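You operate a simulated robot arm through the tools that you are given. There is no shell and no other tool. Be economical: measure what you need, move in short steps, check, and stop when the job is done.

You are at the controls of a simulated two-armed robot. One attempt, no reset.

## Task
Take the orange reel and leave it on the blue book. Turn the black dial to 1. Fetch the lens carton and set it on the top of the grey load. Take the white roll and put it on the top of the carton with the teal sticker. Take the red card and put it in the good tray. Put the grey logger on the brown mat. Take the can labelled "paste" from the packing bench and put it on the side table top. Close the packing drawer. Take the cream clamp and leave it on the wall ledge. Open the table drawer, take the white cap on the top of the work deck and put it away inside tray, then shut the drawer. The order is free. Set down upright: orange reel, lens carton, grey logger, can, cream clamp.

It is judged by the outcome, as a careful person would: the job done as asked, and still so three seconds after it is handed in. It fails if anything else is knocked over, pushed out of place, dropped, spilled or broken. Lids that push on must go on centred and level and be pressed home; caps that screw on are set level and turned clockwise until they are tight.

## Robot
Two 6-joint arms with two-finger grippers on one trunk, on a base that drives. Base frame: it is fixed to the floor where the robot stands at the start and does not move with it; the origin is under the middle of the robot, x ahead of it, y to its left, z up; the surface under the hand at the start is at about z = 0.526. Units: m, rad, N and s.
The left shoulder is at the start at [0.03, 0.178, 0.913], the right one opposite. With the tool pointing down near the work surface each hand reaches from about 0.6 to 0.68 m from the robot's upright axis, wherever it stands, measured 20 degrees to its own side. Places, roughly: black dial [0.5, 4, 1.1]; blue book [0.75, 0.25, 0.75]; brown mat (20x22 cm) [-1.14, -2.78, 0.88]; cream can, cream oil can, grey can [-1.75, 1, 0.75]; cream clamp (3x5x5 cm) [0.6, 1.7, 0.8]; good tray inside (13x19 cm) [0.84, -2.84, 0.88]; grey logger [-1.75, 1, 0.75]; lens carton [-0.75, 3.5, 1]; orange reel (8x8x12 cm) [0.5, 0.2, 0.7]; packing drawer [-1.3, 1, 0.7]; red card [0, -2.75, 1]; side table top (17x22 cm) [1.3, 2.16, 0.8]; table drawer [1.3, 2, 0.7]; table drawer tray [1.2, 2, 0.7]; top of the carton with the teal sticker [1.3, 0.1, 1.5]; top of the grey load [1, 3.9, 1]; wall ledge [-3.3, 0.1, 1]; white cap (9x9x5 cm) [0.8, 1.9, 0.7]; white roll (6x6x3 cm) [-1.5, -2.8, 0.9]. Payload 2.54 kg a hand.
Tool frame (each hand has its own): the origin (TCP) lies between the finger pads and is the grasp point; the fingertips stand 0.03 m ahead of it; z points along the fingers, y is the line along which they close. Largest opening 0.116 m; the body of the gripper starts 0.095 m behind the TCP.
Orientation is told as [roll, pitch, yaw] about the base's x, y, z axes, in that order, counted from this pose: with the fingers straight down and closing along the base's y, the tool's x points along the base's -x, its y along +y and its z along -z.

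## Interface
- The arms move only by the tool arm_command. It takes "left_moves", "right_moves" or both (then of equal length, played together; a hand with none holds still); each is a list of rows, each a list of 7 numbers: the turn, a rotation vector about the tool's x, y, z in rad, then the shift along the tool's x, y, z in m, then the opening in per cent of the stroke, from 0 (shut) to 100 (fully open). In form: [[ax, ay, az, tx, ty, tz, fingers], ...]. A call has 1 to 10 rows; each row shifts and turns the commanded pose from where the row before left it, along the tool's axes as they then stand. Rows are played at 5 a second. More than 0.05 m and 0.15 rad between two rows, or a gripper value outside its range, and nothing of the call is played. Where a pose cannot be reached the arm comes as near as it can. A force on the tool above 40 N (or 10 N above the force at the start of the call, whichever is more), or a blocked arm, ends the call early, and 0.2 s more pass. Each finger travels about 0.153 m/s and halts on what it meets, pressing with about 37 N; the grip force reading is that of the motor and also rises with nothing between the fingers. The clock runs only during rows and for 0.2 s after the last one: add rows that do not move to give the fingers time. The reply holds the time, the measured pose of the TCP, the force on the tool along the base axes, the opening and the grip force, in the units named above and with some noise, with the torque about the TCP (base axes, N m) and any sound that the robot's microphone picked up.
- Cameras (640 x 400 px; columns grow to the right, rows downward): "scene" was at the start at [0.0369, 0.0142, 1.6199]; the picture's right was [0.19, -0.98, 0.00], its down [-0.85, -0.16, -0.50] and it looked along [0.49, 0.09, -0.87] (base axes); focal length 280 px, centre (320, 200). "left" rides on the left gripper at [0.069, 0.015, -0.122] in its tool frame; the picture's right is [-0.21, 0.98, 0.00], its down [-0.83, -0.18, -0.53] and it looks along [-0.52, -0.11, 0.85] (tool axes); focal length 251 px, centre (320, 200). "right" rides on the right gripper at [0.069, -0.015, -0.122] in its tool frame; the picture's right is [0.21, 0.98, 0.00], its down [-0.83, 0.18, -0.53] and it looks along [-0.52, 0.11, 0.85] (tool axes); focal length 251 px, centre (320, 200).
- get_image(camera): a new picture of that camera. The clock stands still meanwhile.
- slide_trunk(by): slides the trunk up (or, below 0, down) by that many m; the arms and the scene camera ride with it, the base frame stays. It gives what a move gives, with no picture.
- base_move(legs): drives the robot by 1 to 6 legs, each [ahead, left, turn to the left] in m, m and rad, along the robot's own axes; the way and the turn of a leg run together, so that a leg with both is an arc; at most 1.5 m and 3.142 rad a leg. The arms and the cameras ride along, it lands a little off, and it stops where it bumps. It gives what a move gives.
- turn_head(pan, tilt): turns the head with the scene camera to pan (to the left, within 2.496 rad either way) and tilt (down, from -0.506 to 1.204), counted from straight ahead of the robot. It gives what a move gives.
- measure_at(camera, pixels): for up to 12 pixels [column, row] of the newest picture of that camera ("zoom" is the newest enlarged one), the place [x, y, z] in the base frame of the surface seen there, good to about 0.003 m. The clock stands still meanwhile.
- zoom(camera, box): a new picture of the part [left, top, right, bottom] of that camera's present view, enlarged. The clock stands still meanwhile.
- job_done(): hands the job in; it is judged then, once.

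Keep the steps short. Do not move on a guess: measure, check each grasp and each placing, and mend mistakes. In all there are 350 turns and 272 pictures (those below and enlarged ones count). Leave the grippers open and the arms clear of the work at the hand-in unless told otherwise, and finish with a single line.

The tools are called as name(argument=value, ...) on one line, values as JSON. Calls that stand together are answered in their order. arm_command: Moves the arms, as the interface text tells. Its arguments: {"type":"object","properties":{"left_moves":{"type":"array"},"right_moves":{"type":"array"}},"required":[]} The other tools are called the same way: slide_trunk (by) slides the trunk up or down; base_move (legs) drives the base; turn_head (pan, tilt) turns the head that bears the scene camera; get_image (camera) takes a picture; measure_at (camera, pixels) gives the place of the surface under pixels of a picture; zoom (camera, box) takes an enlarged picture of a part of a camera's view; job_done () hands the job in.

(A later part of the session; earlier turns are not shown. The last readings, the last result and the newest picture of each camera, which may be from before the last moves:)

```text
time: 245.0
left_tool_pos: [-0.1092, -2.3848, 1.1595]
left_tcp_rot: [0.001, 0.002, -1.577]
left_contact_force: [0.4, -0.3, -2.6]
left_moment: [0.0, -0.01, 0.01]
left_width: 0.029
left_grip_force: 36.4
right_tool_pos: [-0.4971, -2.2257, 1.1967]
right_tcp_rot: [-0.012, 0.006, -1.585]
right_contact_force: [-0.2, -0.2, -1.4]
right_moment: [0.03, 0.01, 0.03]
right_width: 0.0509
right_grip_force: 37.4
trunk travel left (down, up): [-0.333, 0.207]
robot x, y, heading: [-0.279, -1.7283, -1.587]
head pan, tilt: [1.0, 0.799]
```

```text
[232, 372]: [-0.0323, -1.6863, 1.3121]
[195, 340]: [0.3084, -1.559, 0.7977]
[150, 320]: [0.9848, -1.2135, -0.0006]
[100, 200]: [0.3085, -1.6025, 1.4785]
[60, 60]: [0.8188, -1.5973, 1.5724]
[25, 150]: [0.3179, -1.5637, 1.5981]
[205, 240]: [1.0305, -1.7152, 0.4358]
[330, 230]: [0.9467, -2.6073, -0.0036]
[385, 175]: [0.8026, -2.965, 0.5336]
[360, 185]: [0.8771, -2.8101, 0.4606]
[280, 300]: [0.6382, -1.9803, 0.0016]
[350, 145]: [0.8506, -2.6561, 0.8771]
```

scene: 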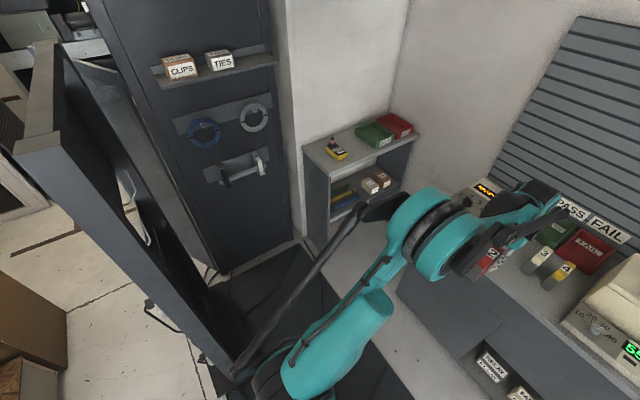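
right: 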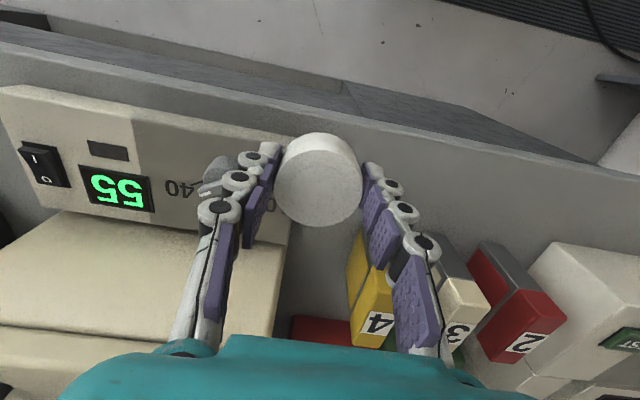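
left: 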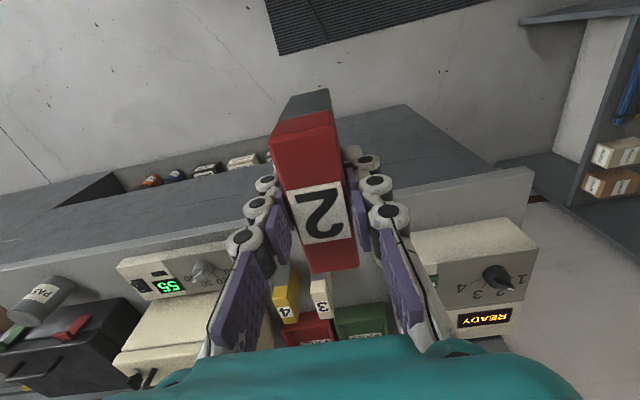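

Path: forward a bit, slide east south of the rack (its south face at y -1.6), then forward with a small left turn toward the shelf.

base_move(legs=[[0.25, 0, 0.01], [0, 0.68, 0], [0.3, 0, 0.36]])

turn_head(pan=0.3, tilt=0.8)

get_image(camera="scene")

get_image(camera="left")

```text
time: 248.7
left_tool_pos: [0.2392, -2.6292, 1.158]
left_tcp_rot: [-0.002, 0.003, -1.572]
left_contact_force: [2.9, 0.3, -3.5]
left_moment: [-0.01, 0.18, 0.01]
left_width: 0.0294
left_grip_force: 37.3
right_tool_pos: [-0.1476, -2.4733, 1.1976]
right_tcp_rot: [-0.018, 0.008, -1.581]
right_contact_force: [1.1, 0.2, -0.3]
right_moment: [0.05, 0.19, 0.02]
right_width: 0.0509
right_grip_force: 37.4
trunk travel left (down, up): [-0.333, 0.207]
robot x, y, heading: [0.0606, -1.9724, -1.578]
head pan, tilt: [1.0, 0.799]
stopped in leg 2: the robot was blocked; the commanded pose is now the measured one
```

```text
time: 249.7
left_tool_pos: [0.2345, -2.6307, 1.1582]
left_tcp_rot: [0.001, 0.003, -1.575]
left_contact_force: [0.2, 0.3, -3.1]
left_moment: [0.0, 0.01, -0.01]
left_width: 0.0293
left_grip_force: 37.5
right_tool_pos: [-0.1515, -2.4729, 1.197]
right_tcp_rot: [-0.015, 0.006, -1.579]
right_contact_force: [1.1, -0.2, -0.3]
right_moment: [0.01, 0.03, -0.04]
right_width: 0.0509
right_grip_force: 37.1
trunk travel left (down, up): [-0.333, 0.207]
robot x, y, heading: [0.0665, -1.9701, -1.581]
head pan, tilt: [0.3, 0.799]
```

```text
155 pictures are left
```

scene: 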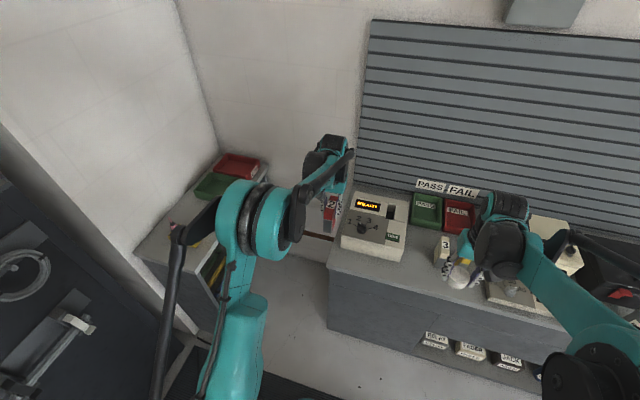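

```text
154 pictures are left
```

left: 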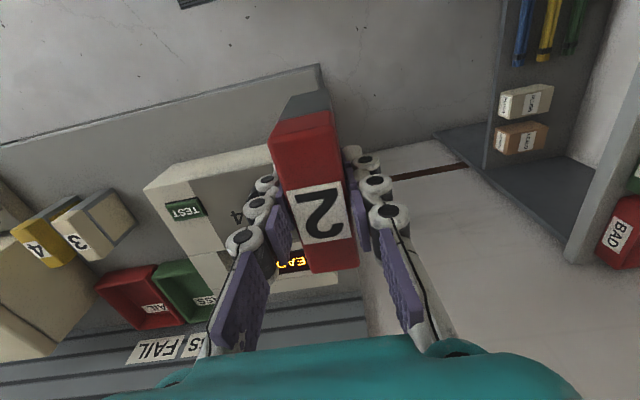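

Blocked on the left side. I'll look at what is there.

turn_head(pan=1.7, tilt=0.9)

get_image(camera="scene")

```text
time: 251.3
left_tool_pos: [0.2331, -2.6295, 1.1592]
left_tcp_rot: [0.002, 0.005, -1.576]
left_contact_force: [0.2, 0.2, -2.9]
left_moment: [0.04, 0.02, 0.01]
left_width: 0.029
left_grip_force: 37.2
right_tool_pos: [-0.1524, -2.4736, 1.1958]
right_tcp_rot: [-0.014, 0.008, -1.578]
right_contact_force: [0.9, 0.6, -0.4]
right_moment: [0.01, -0.04, 0.04]
right_width: 0.0511
right_grip_force: 36.9
trunk travel left (down, up): [-0.333, 0.207]
robot x, y, heading: [0.0641, -1.9757, -1.575]
head pan, tilt: [1.7, 0.901]
```

```text
153 pictures are left
```

scene: 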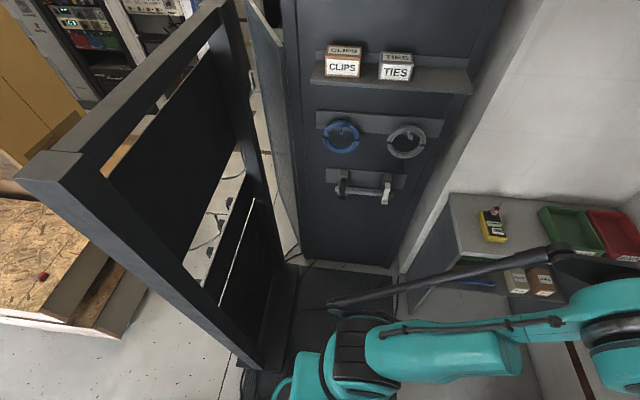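

measure_at(camera="scene", pixels=[[258, 360], [280, 310], [290, 270], [250, 250], [262, 385], [300, 340], [340, 305], [200, 300], [270, 340]])

```text
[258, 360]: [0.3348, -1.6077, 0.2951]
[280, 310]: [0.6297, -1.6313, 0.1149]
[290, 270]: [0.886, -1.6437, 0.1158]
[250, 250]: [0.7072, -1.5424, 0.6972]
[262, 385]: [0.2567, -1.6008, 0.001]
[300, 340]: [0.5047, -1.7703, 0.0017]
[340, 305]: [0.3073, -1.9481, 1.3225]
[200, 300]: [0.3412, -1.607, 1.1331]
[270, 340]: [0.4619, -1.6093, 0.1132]
```

Probably the rack foot (y down to -1.66). I'll go 0.17 m closer to the bench and retry.

base_move(legs=[[0.17, -0.03, 0], [0, 0.38, 0]])

```text
time: 254.8
left_tool_pos: [0.5703, -2.8083, 1.1603]
left_tcp_rot: [-0.002, 0.005, -1.59]
left_contact_force: [0.9, 0.6, -2.6]
left_moment: [0.02, 0.01, -0.03]
left_width: 0.0293
left_grip_force: 37.3
right_tool_pos: [0.1864, -2.6477, 1.1963]
right_tcp_rot: [-0.013, 0.007, -1.593]
right_contact_force: [-0.2, 0.6, -1.1]
right_moment: [0.03, -0.01, -0.03]
right_width: 0.0508
right_grip_force: 37.2
trunk travel left (down, up): [-0.333, 0.207]
robot x, y, heading: [0.4058, -2.1519, -1.587]
head pan, tilt: [1.7, 0.901]
```

base_move(legs=[[0.1, 0, 0.0], [0, 0, 0.36]])

get_image(camera="left")

```text
time: 257.0
left_tool_pos: [0.7901, -2.8103, 1.1603]
left_tcp_rot: [0.0, 0.006, -1.232]
left_contact_force: [-0.5, 0.4, -2.7]
left_moment: [0.03, -0.04, 0.01]
left_width: 0.0292
left_grip_force: 36.7
right_tool_pos: [0.3738, -2.7954, 1.1958]
right_tcp_rot: [-0.014, 0.007, -1.236]
right_contact_force: [0.4, 0.5, -0.6]
right_moment: [0.01, -0.01, -0.01]
right_width: 0.0509
right_grip_force: 36.9
trunk travel left (down, up): [-0.333, 0.207]
robot x, y, heading: [0.4016, -2.2501, -1.231]
head pan, tilt: [1.7, 0.901]
```

```text
152 pictures are left
```

left: 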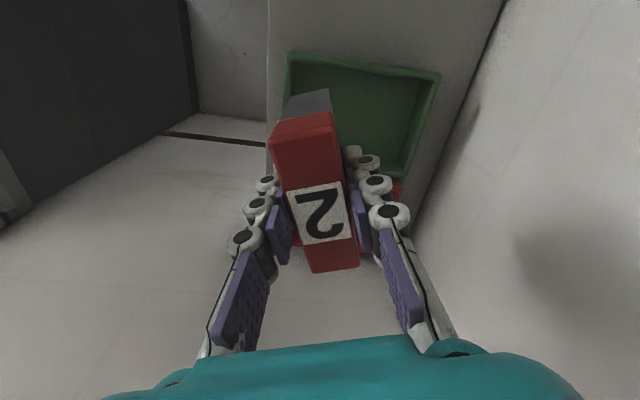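

measure_at(camera="left", pixels=[[290, 58], [437, 76], [408, 172], [360, 110], [285, 88], [410, 90], [390, 150], [470, 100]])

```text
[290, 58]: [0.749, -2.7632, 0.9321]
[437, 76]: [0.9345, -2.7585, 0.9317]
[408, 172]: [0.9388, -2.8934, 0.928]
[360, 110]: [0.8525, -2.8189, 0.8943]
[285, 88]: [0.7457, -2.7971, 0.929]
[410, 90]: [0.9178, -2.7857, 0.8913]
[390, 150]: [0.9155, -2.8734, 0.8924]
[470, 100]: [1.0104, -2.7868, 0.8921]
```

arm_command(left_moves=[[0, 0, 0, -0.016, 0.022, 0, 10], [0, 0, 0, -0.016, 0.022, 0, 10], [0, 0, 0, 0, 0, 0.05, 10], [0, 0, 0, 0, 0, 0.05, 10], [0, 0, 0, 0, 0, 0.04, 10], [0, 0, 0, 0, 0, 0.02, 10], [0, 0, 0, 0, 0, 0, 10]])

get_image(camera="left")

```text
time: 258.6
left_tool_pos: [0.8412, -2.8258, 1.002]
left_tcp_rot: [-0.001, 0.004, -1.23]
left_contact_force: [-0.1, -0.6, -3.2]
left_moment: [-0.01, 0.0, 0.01]
left_width: 0.0292
left_grip_force: 37.6
right_tool_pos: [0.3731, -2.7938, 1.1966]
right_tcp_rot: [-0.014, 0.008, -1.237]
right_contact_force: [-0.5, -0.9, -1.1]
right_moment: [0.01, 0.0, -0.03]
right_width: 0.0507
right_grip_force: 37.1
trunk travel left (down, up): [-0.333, 0.207]
robot x, y, heading: [0.4062, -2.2493, -1.235]
head pan, tilt: [1.7, 0.901]
```

```text
151 pictures are left
```

left: 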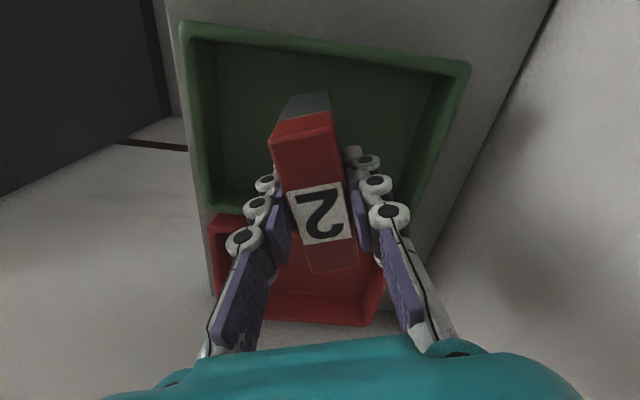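

arm_command(left_moves=[[0, 0, 0, 0, 0, 0.018, 10], [0, 0, 0, 0, 0, 0.006, 10], [0, 0, 0, 0, 0, 0.004, 10], [0, 0, 0, 0, 0, 0.003, 10], [0, 0, 0, 0, 0, 0, 10]])

```text
time: 259.8
left_tool_pos: [0.8414, -2.826, 0.9693]
left_tcp_rot: [0.0, 0.004, -1.232]
left_contact_force: [0.0, -0.3, 0.5]
left_moment: [0.09, 0.05, -0.01]
left_width: 0.0292
left_grip_force: 36.7
right_tool_pos: [0.3734, -2.7958, 1.1959]
right_tcp_rot: [-0.013, 0.007, -1.236]
right_contact_force: [-0.3, 0.0, -0.7]
right_moment: [0.0, -0.02, 0.02]
right_width: 0.0507
right_grip_force: 36.4
trunk travel left (down, up): [-0.333, 0.207]
robot x, y, heading: [0.4099, -2.2514, -1.233]
head pan, tilt: [1.7, 0.901]
```

Just touching (weight gone). A touch lower, open a little and check for clinging.

arm_command(left_moves=[[0, 0, 0, 0, 0, 0.001, 10], [0, 0, 0, 0, 0, 0, 32], [0, 0, 0, 0, 0, 0, 42], [0, 0, 0, 0, 0, 0, 42]])

get_image(camera="left")

```text
time: 260.8
left_tool_pos: [0.8423, -2.8273, 0.9691]
left_tcp_rot: [0.0, 0.003, -1.231]
left_contact_force: [1.2, 0.4, 0.0]
left_moment: [-0.02, 0.0, 0.01]
left_width: 0.049
left_grip_force: 0.1
right_tool_pos: [0.3736, -2.7951, 1.1952]
right_tcp_rot: [-0.012, 0.007, -1.237]
right_contact_force: [-0.7, 0.4, -0.1]
right_moment: [0.03, 0.0, -0.02]
right_width: 0.0508
right_grip_force: 37.2
trunk travel left (down, up): [-0.333, 0.207]
robot x, y, heading: [0.4065, -2.2506, -1.231]
head pan, tilt: [1.7, 0.901]
```

```text
150 pictures are left
```

left: 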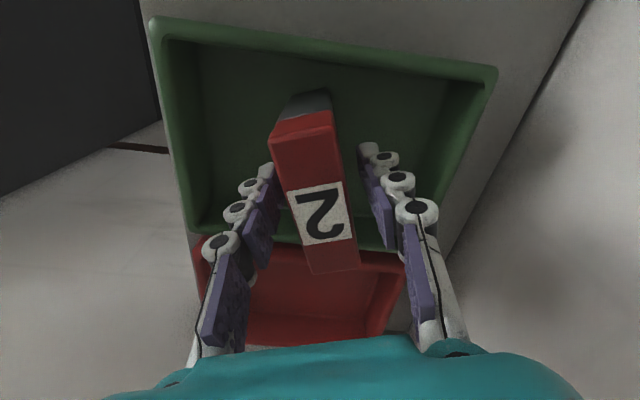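

Card stands free in the tray. Rise.

arm_command(left_moves=[[0, 0, 0, 0, 0, -0.03, 42], [0, 0, 0, 0, 0, -0.05, 42], [0, 0, 0, 0, 0, -0.05, 42], [0, 0, 0, 0, 0, -0.05, 60], [0, 0, 0, 0, 0, 0, 80]])

get_image(camera="left")

```text
time: 262.0
left_tool_pos: [0.8428, -2.8307, 1.1463]
left_tcp_rot: [0.001, 0.004, -1.23]
left_contact_force: [-0.1, -0.6, 0.0]
left_moment: [0.02, 0.01, -0.02]
left_width: 0.0927
left_grip_force: 0.0
right_tool_pos: [0.3728, -2.7961, 1.1959]
right_tcp_rot: [-0.014, 0.01, -1.236]
right_contact_force: [0.8, -0.3, -0.6]
right_moment: [0.01, 0.01, -0.02]
right_width: 0.0509
right_grip_force: 36.8
trunk travel left (down, up): [-0.333, 0.207]
robot x, y, heading: [0.4077, -2.25, -1.228]
head pan, tilt: [1.7, 0.901]
```

```text
149 pictures are left
```

left: 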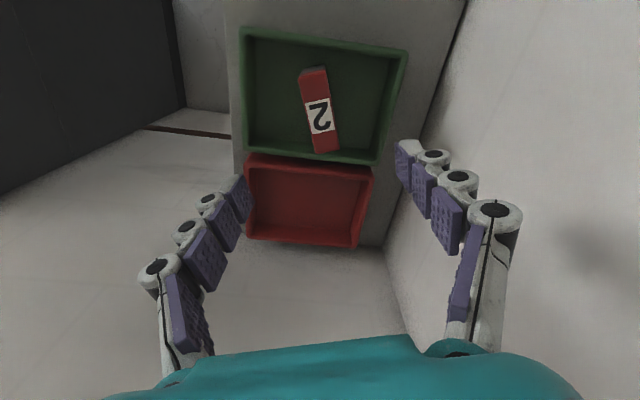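

Card is in. Now back for the can: retract the left hand, turn south, and slide west.

arm_command(left_moves=[[0, 0, 0, 0, 0, -0.04, 85], [0, 0, 0, 0.05, 0, 0, 85], [0, 0, 0, 0.05, 0, 0, 85], [0, 0, 0, 0.04, 0, 0, 85]])

base_move(legs=[[-0.05, 0, -0.345], [0, -0.7, 0], [0.1, -0.7, 0]])

get_image(camera="left")

```text
time: 263.0
left_tool_pos: [0.7937, -2.6944, 1.1918]
left_tcp_rot: [-0.002, 0.001, -1.231]
left_contact_force: [-0.2, 0.6, 0.2]
left_moment: [-0.04, 0.04, 0.01]
left_width: 0.0987
left_grip_force: 0.1
right_tool_pos: [0.3725, -2.794, 1.1974]
right_tcp_rot: [-0.014, 0.006, -1.235]
right_contact_force: [0.0, -0.1, 0.6]
right_moment: [-0.03, -0.02, 0.01]
right_width: 0.0509
right_grip_force: 37.5
trunk travel left (down, up): [-0.333, 0.207]
robot x, y, heading: [0.4081, -2.2485, -1.23]
head pan, tilt: [1.7, 0.901]
```

```text
time: 271.4
left_tool_pos: [-0.8076, -2.8311, 1.1899]
left_tcp_rot: [-0.001, 0.002, -1.605]
left_contact_force: [-0.7, 0.2, 1.0]
left_moment: [-0.02, 0.01, 0.03]
left_width: 0.0987
left_grip_force: 0.0
right_tool_pos: [-1.2346, -2.771, 1.196]
right_tcp_rot: [-0.013, 0.007, -1.609]
right_contact_force: [1.0, -0.6, -1.1]
right_moment: [0.01, -0.02, -0.02]
right_width: 0.051
right_grip_force: 37.4
trunk travel left (down, up): [-0.333, 0.207]
robot x, y, heading: [-1.0068, -2.2753, -1.605]
head pan, tilt: [1.7, 0.901]
```

```text
148 pictures are left
```

left: 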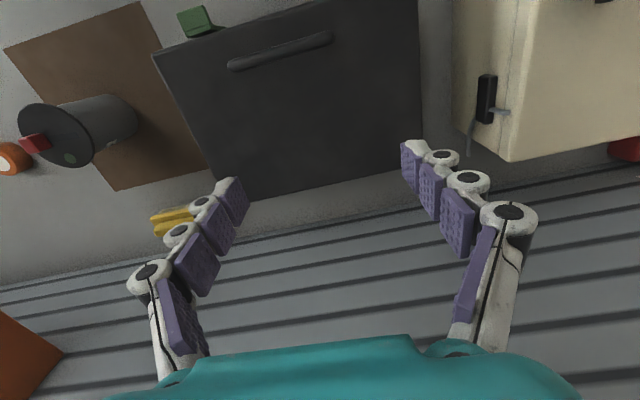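

Too far in; back off 0.23 m.

base_move(legs=[[-0.22, 0.02, 0.03]])

get_image(camera="left")

```text
time: 273.1
left_tool_pos: [-0.7677, -2.6119, 1.1904]
left_tcp_rot: [-0.001, 0.004, -1.579]
left_contact_force: [-1.1, 0.1, -0.1]
left_moment: [0.0, 0.01, 0.01]
left_width: 0.0988
left_grip_force: 0.0
right_tool_pos: [-1.1973, -2.5642, 1.1958]
right_tcp_rot: [-0.014, 0.007, -1.582]
right_contact_force: [1.5, 0.6, -1.2]
right_moment: [-0.04, 0.0, 0.0]
right_width: 0.051
right_grip_force: 37.1
trunk travel left (down, up): [-0.333, 0.207]
robot x, y, heading: [-0.982, -2.0634, -1.574]
head pan, tilt: [1.7, 0.901]
```

```text
147 pictures are left
```

left: 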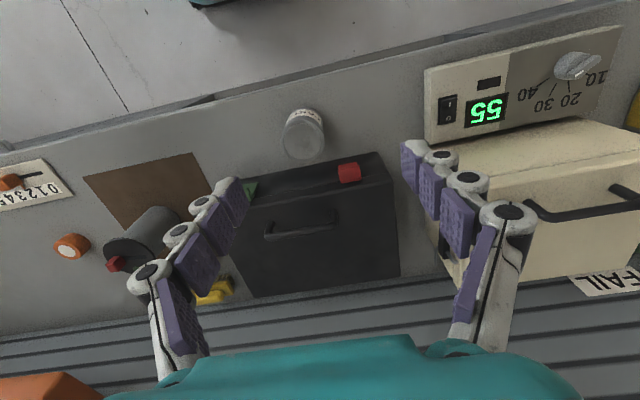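

measure_at(camera="left", pixels=[[284, 138], [324, 136], [303, 122], [304, 158], [303, 140]])

```text
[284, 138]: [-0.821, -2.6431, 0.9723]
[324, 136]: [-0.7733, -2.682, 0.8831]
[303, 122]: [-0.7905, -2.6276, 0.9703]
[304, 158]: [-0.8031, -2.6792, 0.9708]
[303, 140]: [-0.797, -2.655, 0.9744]
```

Can still at (-0.797, -2.654). Going down over it.

arm_command(left_moves=[[0, 0, 0, -0.036, -0.029, 0, 85], [0, 0, 0, -0.006, 0, 0.04, 85], [0, 0, 0, 0, 0, 0.05, 85], [0, 0, 0, 0, 0, 0.05, 85], [0, 0, 0, 0, 0, 0.05, 85], [0, 0, 0, 0, 0, 0.04, 85], [0, 0, 0, 0, 0, 0.018, 85], [0, 0, 0, 0, 0, 0, 85]])

get_image(camera="left")

```text
time: 274.9
left_tool_pos: [-0.7946, -2.6532, 0.9394]
left_tcp_rot: [0.001, 0.003, -1.578]
left_contact_force: [0.2, 0.3, 0.2]
left_moment: [-0.01, -0.01, 0.03]
left_width: 0.0985
left_grip_force: 0.2
right_tool_pos: [-1.197, -2.5639, 1.1963]
right_tcp_rot: [-0.013, 0.006, -1.581]
right_contact_force: [-0.4, 0.1, -1.2]
right_moment: [-0.04, 0.01, -0.03]
right_width: 0.0509
right_grip_force: 37.8
trunk travel left (down, up): [-0.333, 0.207]
robot x, y, heading: [-0.9788, -2.0621, -1.58]
head pan, tilt: [1.7, 0.901]
```

```text
146 pictures are left
```

left: 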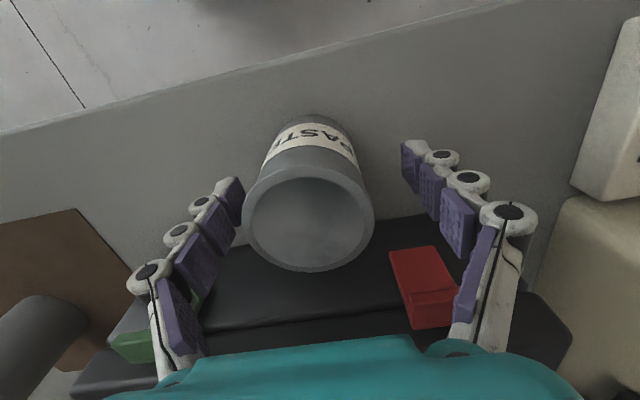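

arm_command(left_moves=[[0, 0, 0, 0, 0, 0, 50], [0, 0, 0, 0, 0, 0, 35], [0, 0, 0, 0, 0, 0, 30], [0, 0, 0, 0, 0, 0, 30], [0, 0, 0, 0, 0, -0.03, 30], [0, 0, 0, 0, 0, -0.05, 30], [0, 0, 0, 0, 0, -0.05, 30], [0, 0, 0, 0, 0, -0.05, 30], [0, 0, 0, 0, 0, -0.05, 30], [0, 0, 0, 0, 0, 0, 30]])

get_image(camera="left")

```text
time: 277.1
left_tool_pos: [-0.7952, -2.6538, 1.1716]
left_tcp_rot: [0.0, 0.004, -1.578]
left_contact_force: [0.1, 0.0, -3.6]
left_moment: [0.01, -0.02, 0.03]
left_width: 0.0579
left_grip_force: 37.5
right_tool_pos: [-1.1964, -2.5639, 1.1954]
right_tcp_rot: [-0.014, 0.008, -1.583]
right_contact_force: [-0.5, 0.1, -1.0]
right_moment: [0.03, 0.01, 0.01]
right_width: 0.0506
right_grip_force: 37.4
trunk travel left (down, up): [-0.333, 0.207]
robot x, y, heading: [-0.9804, -2.0604, -1.578]
head pan, tilt: [1.7, 0.901]
```

```text
145 pictures are left
```

left: 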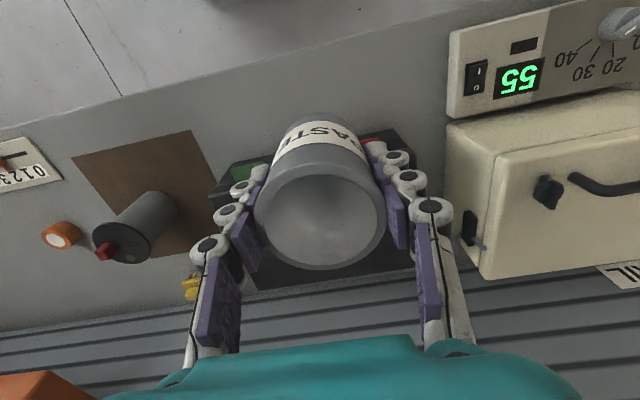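

Can held. Next: around to the north. I'll retract the left hand, back off, turn north and look for the passage.

arm_command(left_moves=[[0, 0, 0, 0.05, 0, 0, 30], [0, 0, 0, 0.05, 0, 0, 30], [0, 0, 0, 0.03, 0, 0, 30]])

base_move(legs=[[-0.35, 0, 0], [0, 0.4, 0], [0, 0, 1.575], [0, 0, 1.575]])

turn_head(pan=0, tilt=0.55)

get_image(camera="scene")

```text
time: 277.9
left_tool_pos: [-0.7922, -2.5218, 1.1705]
left_tcp_rot: [0.001, 0.002, -1.578]
left_contact_force: [0.0, -0.8, -3.4]
left_moment: [-0.04, -0.01, -0.01]
left_width: 0.0578
left_grip_force: 36.7
right_tool_pos: [-1.1966, -2.562, 1.1955]
right_tcp_rot: [-0.012, 0.007, -1.581]
right_contact_force: [-0.4, -0.3, 0.1]
right_moment: [-0.03, 0.01, 0.0]
right_width: 0.0507
right_grip_force: 36.2
trunk travel left (down, up): [-0.333, 0.207]
robot x, y, heading: [-0.9796, -2.0637, -1.579]
head pan, tilt: [1.7, 0.901]
```

```text
time: 290.0
left_tool_pos: [-0.771, -1.2447, 1.1709]
left_tcp_rot: [0.0, 0.003, 1.571]
left_contact_force: [0.5, -0.3, -2.7]
left_moment: [-0.01, -0.02, 0.0]
left_width: 0.058
left_grip_force: 37.1
right_tool_pos: [-0.3675, -1.201, 1.1952]
right_tcp_rot: [-0.012, 0.007, 1.568]
right_contact_force: [0.6, 0.2, 0.0]
right_moment: [0.01, 0.03, -0.03]
right_width: 0.051
right_grip_force: 37.3
trunk travel left (down, up): [-0.333, 0.207]
robot x, y, heading: [-0.5754, -1.6985, 1.566]
head pan, tilt: [1.7, 0.901]
```

```text
time: 291.7
left_tool_pos: [-0.7702, -1.2441, 1.1723]
left_tcp_rot: [0.0, 0.005, 1.571]
left_contact_force: [-0.1, 0.2, -3.4]
left_moment: [0.0, 0.0, 0.03]
left_width: 0.0581
left_grip_force: 36.7
right_tool_pos: [-0.3681, -1.2008, 1.1959]
right_tcp_rot: [-0.015, 0.007, 1.569]
right_contact_force: [-0.2, 0.0, -0.3]
right_moment: [0.01, 0.0, 0.0]
right_width: 0.0508
right_grip_force: 36.5
trunk travel left (down, up): [-0.333, 0.207]
robot x, y, heading: [-0.5771, -1.7004, 1.572]
head pan, tilt: [0.0, 0.55]
```

```text
144 pictures are left
```

scene: 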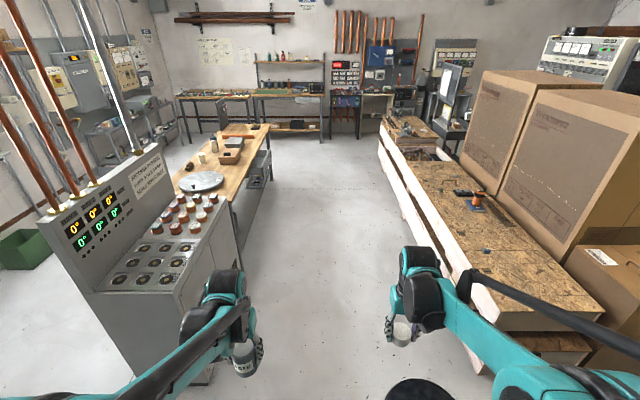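

measure_at(camera="scene", pixels=[[243, 240], [225, 300], [400, 260], [490, 360], [400, 392], [380, 130], [392, 112], [437, 130], [420, 145], [455, 148], [355, 130], [345, 115]])

zoom(camera="scene", box=[320, 20, 560, 200])

```text
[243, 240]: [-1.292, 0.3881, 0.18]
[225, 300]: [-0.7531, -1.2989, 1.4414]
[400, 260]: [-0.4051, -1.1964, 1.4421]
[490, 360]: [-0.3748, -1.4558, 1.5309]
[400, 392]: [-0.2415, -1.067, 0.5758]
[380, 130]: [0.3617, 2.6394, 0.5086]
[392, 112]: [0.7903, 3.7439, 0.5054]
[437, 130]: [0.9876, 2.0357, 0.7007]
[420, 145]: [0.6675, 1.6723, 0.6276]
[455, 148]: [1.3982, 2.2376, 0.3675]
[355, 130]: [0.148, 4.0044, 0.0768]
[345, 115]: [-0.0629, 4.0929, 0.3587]
```

```text
2.22 times, centred on (440, 110) of scene
```

zoom: 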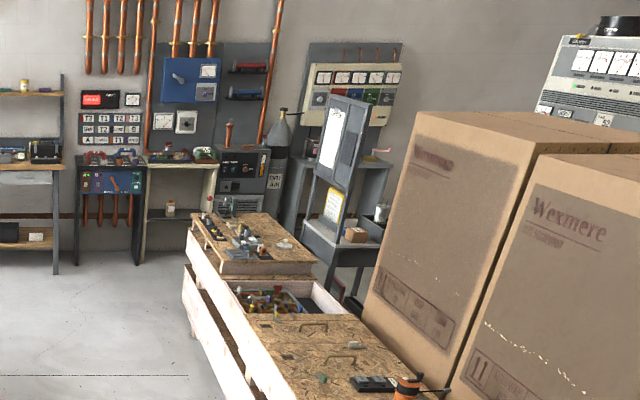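

measure_at(camera="scene", pixels=[[205, 380], [190, 300], [232, 255], [225, 215], [385, 395], [450, 395], [420, 382], [480, 340], [385, 170], [440, 330]])

turn_head(pan=-0.4, tilt=1.1)

get_image(camera="scene")

```text
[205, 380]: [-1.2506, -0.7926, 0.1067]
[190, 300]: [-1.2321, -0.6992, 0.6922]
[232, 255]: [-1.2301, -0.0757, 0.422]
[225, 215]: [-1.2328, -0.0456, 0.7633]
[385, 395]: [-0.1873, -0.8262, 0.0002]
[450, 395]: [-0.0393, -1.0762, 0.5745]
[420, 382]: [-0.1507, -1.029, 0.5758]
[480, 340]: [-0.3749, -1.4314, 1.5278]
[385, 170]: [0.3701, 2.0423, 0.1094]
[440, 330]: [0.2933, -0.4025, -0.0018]
```

```text
time: 292.7
left_tool_pos: [-0.7709, -1.2452, 1.1709]
left_tcp_rot: [-0.001, 0.004, 1.57]
left_contact_force: [0.1, -0.7, -3.0]
left_moment: [-0.05, -0.01, -0.03]
left_width: 0.0582
left_grip_force: 37.2
right_tool_pos: [-0.367, -1.2015, 1.1966]
right_tcp_rot: [-0.014, 0.007, 1.566]
right_contact_force: [-0.6, 0.2, -0.9]
right_moment: [-0.01, 0.01, 0.01]
right_width: 0.0507
right_grip_force: 36.4
trunk travel left (down, up): [-0.333, 0.207]
robot x, y, heading: [-0.5817, -1.7049, 1.575]
head pan, tilt: [-0.4, 1.1]
```

```text
142 pictures are left
```

scene: 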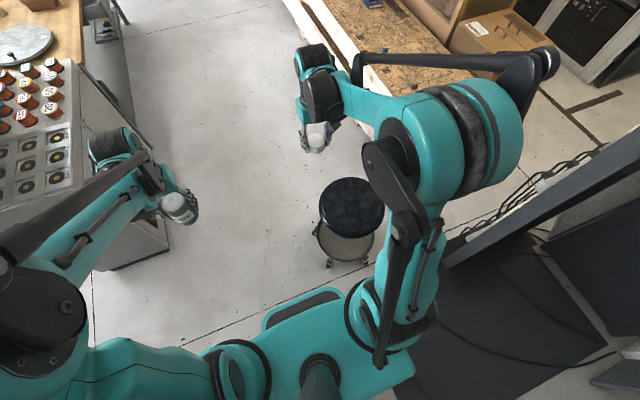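

measure_at(camera="scene", pixels=[[322, 205], [352, 205], [383, 205], [318, 245], [332, 265], [415, 370], [262, 328], [110, 270], [600, 45], [555, 100]])

```text
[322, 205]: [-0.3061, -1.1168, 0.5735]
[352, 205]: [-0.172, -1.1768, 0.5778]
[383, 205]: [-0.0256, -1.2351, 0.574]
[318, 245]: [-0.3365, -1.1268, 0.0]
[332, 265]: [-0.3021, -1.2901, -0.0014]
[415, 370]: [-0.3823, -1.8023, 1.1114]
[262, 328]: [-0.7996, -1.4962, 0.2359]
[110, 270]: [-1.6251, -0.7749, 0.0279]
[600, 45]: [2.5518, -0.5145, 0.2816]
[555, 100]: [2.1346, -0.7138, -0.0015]
```

Stool spans x -0.35…0; console east face x -1.23. I'll pass at x≈-0.73, then continue north along the crate.

base_move(legs=[[0, 0.15, 0], [1.5, 0, 0], [0.2, -0.3, 0], [1.3, 0, 0], [0.9, 0, 0]])

turn_head(pan=-0.7, tilt=0.6)

get_image(camera="scene")

```text
time: 313.8
left_tool_pos: [-0.6384, 2.7326, 1.1701]
left_tcp_rot: [0.0, 0.003, 1.588]
left_contact_force: [0.4, 0.0, -3.2]
left_moment: [-0.02, 0.0, 0.0]
left_width: 0.058
left_grip_force: 36.6
right_tool_pos: [-0.2352, 2.7844, 1.1958]
right_tcp_rot: [-0.014, 0.006, 1.585]
right_contact_force: [-0.2, 0.1, -0.5]
right_moment: [-0.05, 0.02, 0.01]
right_width: 0.0509
right_grip_force: 36.8
trunk travel left (down, up): [-0.333, 0.207]
robot x, y, heading: [-0.4374, 2.28, 1.59]
head pan, tilt: [-0.4, 1.1]
```

```text
time: 314.8
left_tool_pos: [-0.6364, 2.7322, 1.1718]
left_tcp_rot: [0.001, 0.004, 1.588]
left_contact_force: [-0.5, 0.4, -2.8]
left_moment: [-0.04, -0.01, 0.0]
left_width: 0.0577
left_grip_force: 37.4
right_tool_pos: [-0.2344, 2.7832, 1.1952]
right_tcp_rot: [-0.012, 0.008, 1.583]
right_contact_force: [-0.2, 0.6, -1.3]
right_moment: [0.01, -0.01, 0.0]
right_width: 0.051
right_grip_force: 37.2
trunk travel left (down, up): [-0.333, 0.207]
robot x, y, heading: [-0.4349, 2.2829, 1.589]
head pan, tilt: [-0.7, 0.6]
```

```text
141 pictures are left
```

scene: 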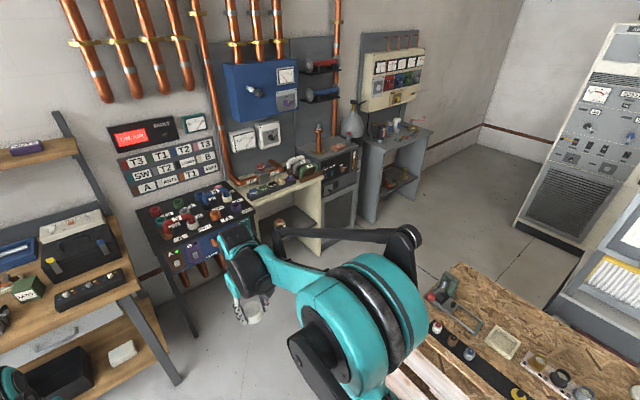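

measure_at(camera="scene", pixels=[[450, 268], [330, 245], [375, 220], [205, 330], [455, 265], [520, 235], [590, 190], [640, 280], [560, 300], [310, 210], [420, 150], [480, 275]])

zoom(camera="scene", box=[200, 30, 440, 230])

zoom(camera="scene", box=[0, 120, 300, 380])

```text
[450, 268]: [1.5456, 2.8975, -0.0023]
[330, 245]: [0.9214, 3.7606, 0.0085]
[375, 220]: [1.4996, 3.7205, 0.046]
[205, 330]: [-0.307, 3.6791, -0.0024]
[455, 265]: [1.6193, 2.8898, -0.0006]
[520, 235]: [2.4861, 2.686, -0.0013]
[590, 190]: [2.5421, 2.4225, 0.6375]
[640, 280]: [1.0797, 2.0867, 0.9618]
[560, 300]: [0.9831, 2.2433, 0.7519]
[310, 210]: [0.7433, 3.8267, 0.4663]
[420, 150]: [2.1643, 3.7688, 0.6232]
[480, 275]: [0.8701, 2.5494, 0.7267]
```

```text
2.00 times, centred on (320, 130) of scene
```

zoom: 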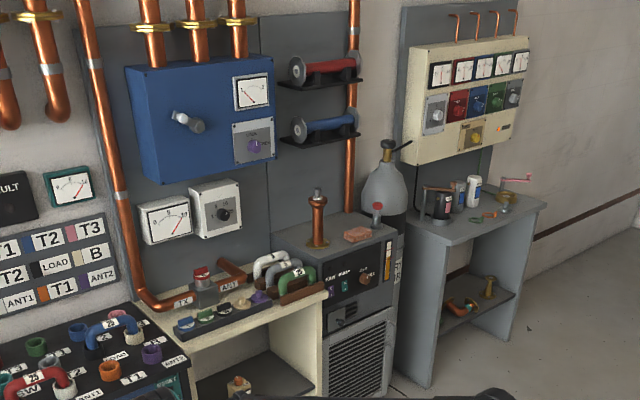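

```text
1.54 times, centred on (150, 250) of scene
```

zoom: 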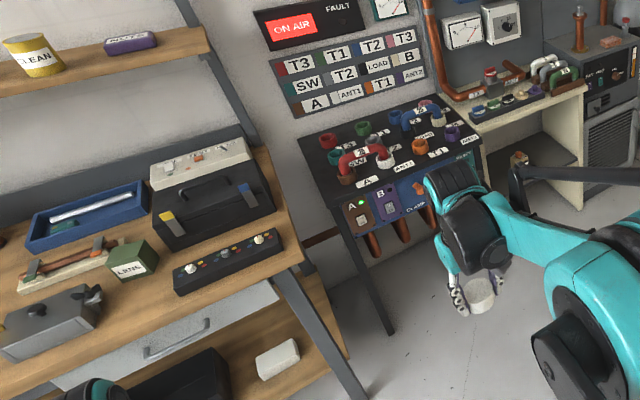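

The corridor north of the crate (y 2.65–3.7) is about 1 m wide. I'll turn east, slide to y≈3.15 and drive to x≈1.95.

base_move(legs=[[0, 0, -1.59], [0, 0.87, 0], [1.5, 0, 0], [0.85, 0, 0]])

turn_head(pan=-1.3, tilt=0.5)

get_image(camera="scene")

```text
time: 334.2
left_tool_pos: [2.3336, 3.3258, 1.1713]
left_tcp_rot: [-0.001, 0.004, -0.005]
left_contact_force: [-0.5, -0.7, -3.4]
left_moment: [-0.03, 0.0, -0.02]
left_width: 0.0579
left_grip_force: 37.4
right_tool_pos: [2.3776, 2.922, 1.1969]
right_tcp_rot: [-0.011, 0.008, -0.011]
right_contact_force: [-0.1, -0.1, -0.4]
right_moment: [0.04, 0.0, 0.02]
right_width: 0.051
right_grip_force: 36.7
trunk travel left (down, up): [-0.333, 0.207]
robot x, y, heading: [1.8722, 3.1358, -0.0]
head pan, tilt: [-0.7, 0.6]
```

```text
time: 335.2
left_tool_pos: [2.3345, 3.3257, 1.1716]
left_tcp_rot: [0.0, 0.004, -0.003]
left_contact_force: [-0.1, 0.0, -2.9]
left_moment: [0.02, -0.02, -0.01]
left_width: 0.0578
left_grip_force: 36.8
right_tool_pos: [2.3771, 2.9222, 1.1968]
right_tcp_rot: [-0.012, 0.007, -0.01]
right_contact_force: [-0.8, -0.4, -0.9]
right_moment: [0.0, 0.01, -0.02]
right_width: 0.0511
right_grip_force: 37.2
trunk travel left (down, up): [-0.333, 0.207]
robot x, y, heading: [1.8739, 3.1382, -0.005]
head pan, tilt: [-1.3, 0.499]
```

```text
138 pictures are left
```

scene: 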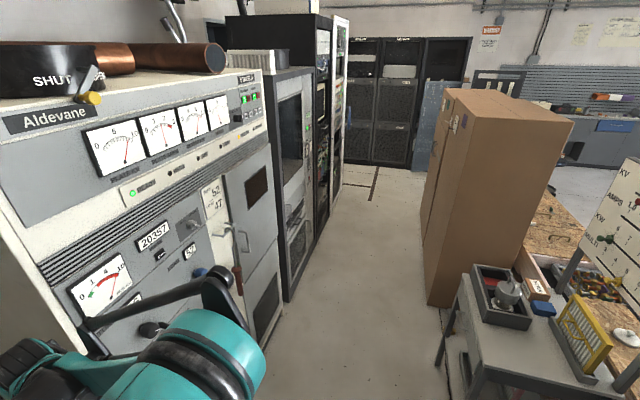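

zoom(camera="scene", box=[400, 70, 600, 200])

zoom(camera="scene", box=[420, 190, 640, 400])

measure_at(camera="scene", pixels=[[445, 92], [560, 115], [425, 300], [430, 220], [285, 300], [330, 180], [440, 110], [505, 100], [470, 270], [445, 290], [500, 370], [600, 370]])

```text
3.08 times, centred on (500, 135) of scene
```

zoom: 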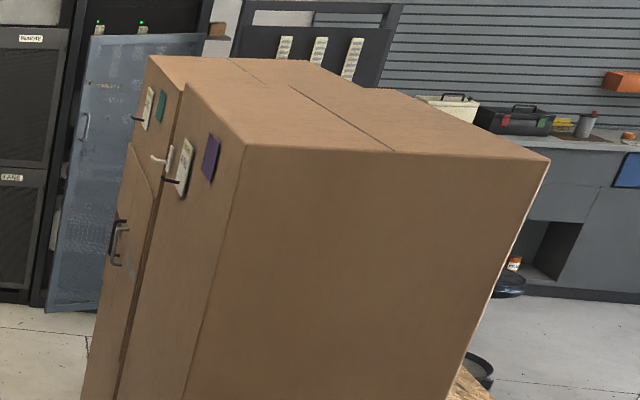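

```text
1.90 times, centred on (530, 295) of scene
```

zoom: 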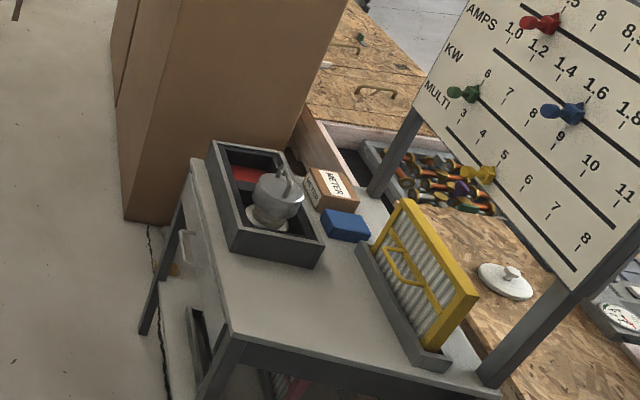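

```text
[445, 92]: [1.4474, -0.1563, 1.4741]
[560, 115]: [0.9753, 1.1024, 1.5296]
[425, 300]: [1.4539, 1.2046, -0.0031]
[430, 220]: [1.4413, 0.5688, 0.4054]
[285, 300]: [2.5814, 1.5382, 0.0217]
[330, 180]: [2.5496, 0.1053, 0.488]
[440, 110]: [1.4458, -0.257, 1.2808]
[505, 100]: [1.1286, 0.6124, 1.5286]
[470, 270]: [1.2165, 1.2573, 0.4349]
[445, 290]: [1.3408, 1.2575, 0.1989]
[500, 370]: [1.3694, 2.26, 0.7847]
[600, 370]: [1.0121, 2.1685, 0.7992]
```

The teal sticker is on the farther (south) carton, top z≈1.53. Corridor x 1.47–2.55. I'll turn to face west here, back to x≈2.07 and slide south.

base_move(legs=[[0, 0, -1.57], [0, 0, -1.57], [-0.2, 0, 0], [0, 1.2, 0]])

turn_head(pan=0.3, tilt=0.5)

get_image(camera="scene")

```text
time: 350.1
left_tool_pos: [1.6195, 1.7405, 1.1709]
left_tcp_rot: [0.001, 0.003, -3.135]
left_contact_force: [0.4, 0.6, -2.8]
left_moment: [0.0, 0.01, 0.03]
left_width: 0.0581
left_grip_force: 36.7
right_tool_pos: [1.5725, 2.1455, 1.1975]
right_tcp_rot: [-0.015, 0.008, -3.139]
right_contact_force: [-0.5, -0.5, -0.1]
right_moment: [-0.01, -0.01, 0.0]
right_width: 0.0509
right_grip_force: 37.0
trunk travel left (down, up): [-0.333, 0.207]
robot x, y, heading: [2.0776, 1.9347, -3.135]
head pan, tilt: [-1.3, 0.499]
```

```text
time: 351.8
left_tool_pos: [1.618, 1.7415, 1.1704]
left_tcp_rot: [0.0, 0.005, -3.135]
left_contact_force: [-0.1, -0.5, -3.1]
left_moment: [0.0, -0.01, -0.01]
left_width: 0.0581
left_grip_force: 37.4
right_tool_pos: [1.573, 2.1453, 1.1959]
right_tcp_rot: [-0.011, 0.005, -3.14]
right_contact_force: [0.6, 0.3, -0.2]
right_moment: [0.02, 0.01, -0.01]
right_width: 0.0508
right_grip_force: 36.7
trunk travel left (down, up): [-0.333, 0.207]
robot x, y, heading: [2.0748, 1.9351, -3.138]
head pan, tilt: [0.3, 0.499]
```

```text
135 pictures are left
```

scene: 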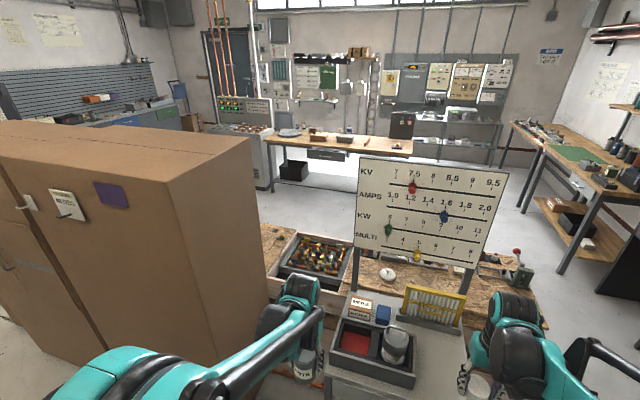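

I'm facing the side table. I'll place the can first: measure the free table area.

zoom(camera="scene", box=[300, 270, 500, 400])

measure_at(camera="scene", pixels=[[335, 375], [412, 388], [430, 350], [450, 340], [440, 380], [430, 325], [455, 318], [415, 360], [462, 345], [395, 345], [355, 335], [445, 360]])

```text
3.08 times, centred on (400, 335) of scene
```

zoom: 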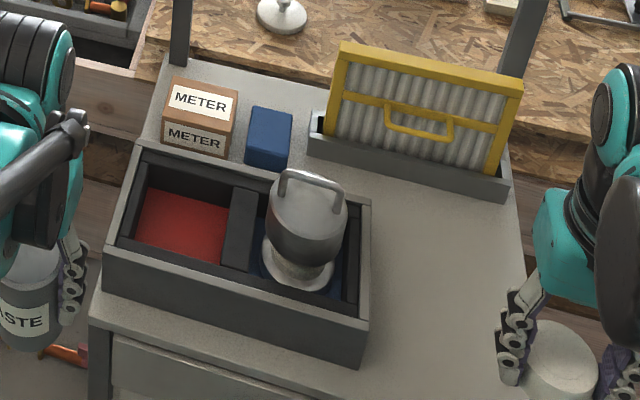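

```text
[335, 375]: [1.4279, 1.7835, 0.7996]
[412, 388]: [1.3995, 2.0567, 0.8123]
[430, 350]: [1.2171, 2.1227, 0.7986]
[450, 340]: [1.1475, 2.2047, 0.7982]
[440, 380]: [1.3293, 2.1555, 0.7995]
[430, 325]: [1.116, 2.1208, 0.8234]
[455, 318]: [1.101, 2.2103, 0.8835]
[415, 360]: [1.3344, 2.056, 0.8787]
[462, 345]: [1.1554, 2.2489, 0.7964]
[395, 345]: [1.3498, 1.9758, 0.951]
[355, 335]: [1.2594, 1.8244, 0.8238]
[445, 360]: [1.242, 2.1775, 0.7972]
```

Free area centre (1.30, 2.165), z 0.798. Slide north 0.43 and forward 0.1.

base_move(legs=[[0.12, -0.43, 0]])

get_image(camera="left")

```text
time: 354.5
left_tool_pos: [1.4988, 2.1798, 1.1704]
left_tcp_rot: [0.0, 0.002, 3.127]
left_contact_force: [0.5, 0.1, -2.4]
left_moment: [0.0, -0.04, -0.02]
left_width: 0.0579
left_grip_force: 36.5
right_tool_pos: [1.46, 2.5841, 1.1966]
right_tcp_rot: [-0.011, 0.006, 3.124]
right_contact_force: [1.0, 0.7, -0.7]
right_moment: [0.0, -0.01, -0.02]
right_width: 0.051
right_grip_force: 37.2
trunk travel left (down, up): [-0.333, 0.207]
robot x, y, heading: [1.9602, 2.3647, 3.13]
head pan, tilt: [0.3, 0.499]
```

```text
133 pictures are left
```

left: 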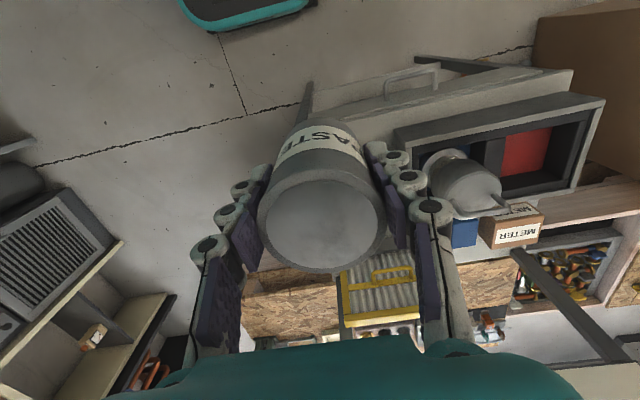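

arm_command(left_moves=[[0, 0, 0, -0.0495, 0.003, 0, 30], [0, 0, 0, -0.0495, 0.003, 0, 30], [0, 0, 0, -0.0495, 0.003, 0, 30], [0, 0, 0, -0.0495, 0.003, 0, 30], [0, 0, 0, 0, 0, 0.05, 30], [0, 0, 0, 0, 0, 0.05, 30], [0, 0, 0, 0, 0, 0.05, 30], [0, 0, 0, 0, 0, 0.05, 30], [0, 0, 0, 0, 0, 0.05, 30], [0, 0, 0, 0, 0, 0, 30]])

get_image(camera="left")

```text
time: 356.7
left_tool_pos: [1.301, 2.1698, 0.9208]
left_tcp_rot: [0.0, 0.003, 3.13]
left_contact_force: [0.8, 0.4, -1.8]
left_moment: [-0.02, 0.01, -0.03]
left_width: 0.0579
left_grip_force: 37.2
right_tool_pos: [1.4622, 2.5841, 1.1968]
right_tcp_rot: [-0.014, 0.008, 3.123]
right_contact_force: [-0.3, 0.5, -1.2]
right_moment: [0.02, 0.02, 0.03]
right_width: 0.0507
right_grip_force: 37.1
trunk travel left (down, up): [-0.333, 0.207]
robot x, y, heading: [1.9593, 2.3648, 3.126]
head pan, tilt: [0.3, 0.499]
```

```text
132 pictures are left
```

left: 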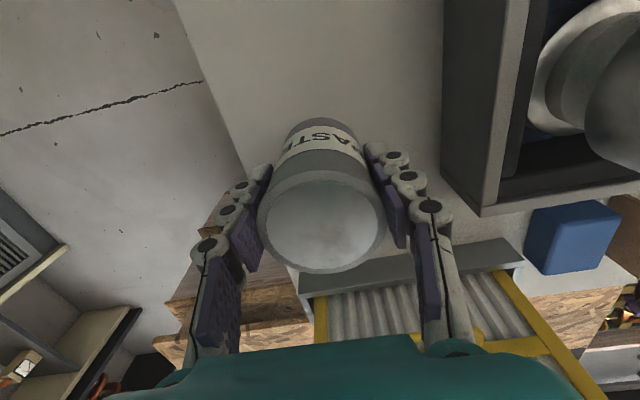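

measure_at(camera="left", pixels=[[215, 100], [240, 150], [280, 100], [320, 60], [250, 130], [450, 170]])

```text
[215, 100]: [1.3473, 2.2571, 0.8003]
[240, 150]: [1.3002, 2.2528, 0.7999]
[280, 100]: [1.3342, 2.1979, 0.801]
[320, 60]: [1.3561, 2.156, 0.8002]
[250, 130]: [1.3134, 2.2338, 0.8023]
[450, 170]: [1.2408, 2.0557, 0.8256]
```

arm_command(left_moves=[[0, 0, 0, 0, 0, 0.03, 30], [0, 0, 0, 0, 0, 0.022, 30], [0, 0, 0, 0, 0, 0.003, 30], [0, 0, 0, 0, 0, 0.002, 30], [0, 0, 0, 0, 0, 0, 30]])

```text
time: 357.9
left_tool_pos: [1.3017, 2.1704, 0.8643]
left_tcp_rot: [0.0, 0.003, 3.132]
left_contact_force: [0.6, -0.5, -3.4]
left_moment: [-0.01, 0.01, 0.0]
left_width: 0.058
left_grip_force: 37.1
right_tool_pos: [1.4603, 2.5843, 1.197]
right_tcp_rot: [-0.012, 0.007, 3.124]
right_contact_force: [0.4, 0.0, -0.5]
right_moment: [-0.04, 0.02, 0.01]
right_width: 0.0508
right_grip_force: 36.7
trunk travel left (down, up): [-0.333, 0.207]
robot x, y, heading: [1.9564, 2.3651, 3.129]
head pan, tilt: [0.3, 0.499]
```

arm_command(left_moves=[[0, 0, 0, 0, 0, 0.002, 30], [0, 0, 0, 0, 0, 0.002, 30], [0, 0, 0, 0, 0, 0, 30]])

```text
time: 358.7
left_tool_pos: [1.3015, 2.1683, 0.8605]
left_tcp_rot: [0.003, 0.001, 3.128]
left_contact_force: [-8.2, -2.6, 19.8]
left_moment: [0.02, 0.06, 0.01]
left_width: 0.058
left_grip_force: 36.4
right_tool_pos: [1.4622, 2.5846, 1.1973]
right_tcp_rot: [-0.013, 0.005, 3.124]
right_contact_force: [-0.2, 0.2, -0.9]
right_moment: [0.0, -0.02, -0.01]
right_width: 0.0509
right_grip_force: 36.9
trunk travel left (down, up): [-0.333, 0.207]
robot x, y, heading: [1.9576, 2.3666, 3.131]
head pan, tilt: [0.3, 0.499]
```

Contact. Release, rise, and check.

arm_command(left_moves=[[0, 0, 0, 0, 0, -0.001, 55], [0, 0, 0, 0, 0, 0, 78], [0, 0, 0, 0, 0, 0, 78], [0, 0, 0, 0, 0, -0.03, 78], [0, 0, 0, 0, 0, -0.05, 78], [0, 0, 0, 0, 0, -0.05, 78], [0, 0, 0, 0, 0, -0.05, 78], [0, 0, 0, 0, 0, -0.05, 78], [0, 0, 0, 0.05, 0, 0, 78], [0, 0, 0, 0.05, 0, 0, 78]])

get_image(camera="left")

```text
time: 360.9
left_tool_pos: [1.4048, 2.165, 1.0931]
left_tcp_rot: [-0.001, 0.0, 3.129]
left_contact_force: [1.0, -0.5, -0.4]
left_moment: [-0.01, 0.03, 0.02]
left_width: 0.0903
left_grip_force: 0.1
right_tool_pos: [1.4626, 2.5848, 1.1984]
right_tcp_rot: [-0.013, 0.006, 3.124]
right_contact_force: [0.1, -0.1, -1.0]
right_moment: [0.02, 0.01, 0.0]
right_width: 0.051
right_grip_force: 36.8
trunk travel left (down, up): [-0.333, 0.207]
robot x, y, heading: [1.9611, 2.3617, 3.129]
head pan, tilt: [0.3, 0.499]
```

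```text
131 pictures are left
```

left: 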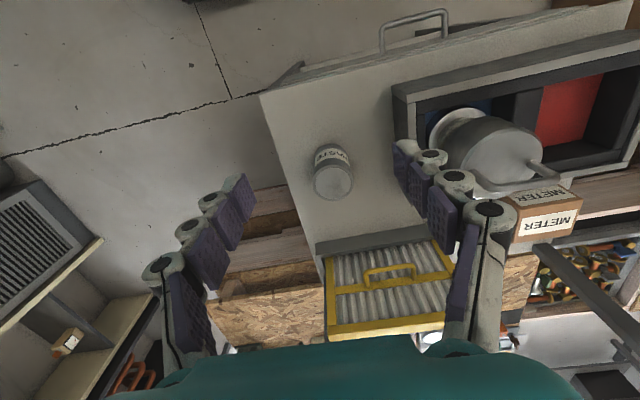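

Can stands upright. Measuring the drawer handle at the top of this picture.

measure_at(camera="left", pixels=[[382, 40], [412, 17], [446, 15], [383, 50], [447, 30], [340, 75], [500, 30], [265, 95], [310, 100]])

zoom(camera="left", box=[240, 0, 640, 130])

```text
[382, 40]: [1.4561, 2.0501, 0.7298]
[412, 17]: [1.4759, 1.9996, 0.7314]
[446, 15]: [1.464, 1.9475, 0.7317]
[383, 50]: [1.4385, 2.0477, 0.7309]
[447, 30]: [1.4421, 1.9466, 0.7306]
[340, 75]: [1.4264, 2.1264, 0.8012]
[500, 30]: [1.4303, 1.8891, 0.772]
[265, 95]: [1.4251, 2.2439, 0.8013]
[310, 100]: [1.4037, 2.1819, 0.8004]
```

```text
1.60 times, centred on (440, 65) of left
```

zoom: 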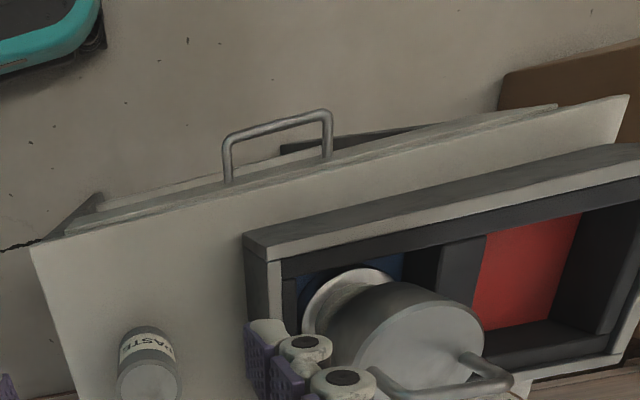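

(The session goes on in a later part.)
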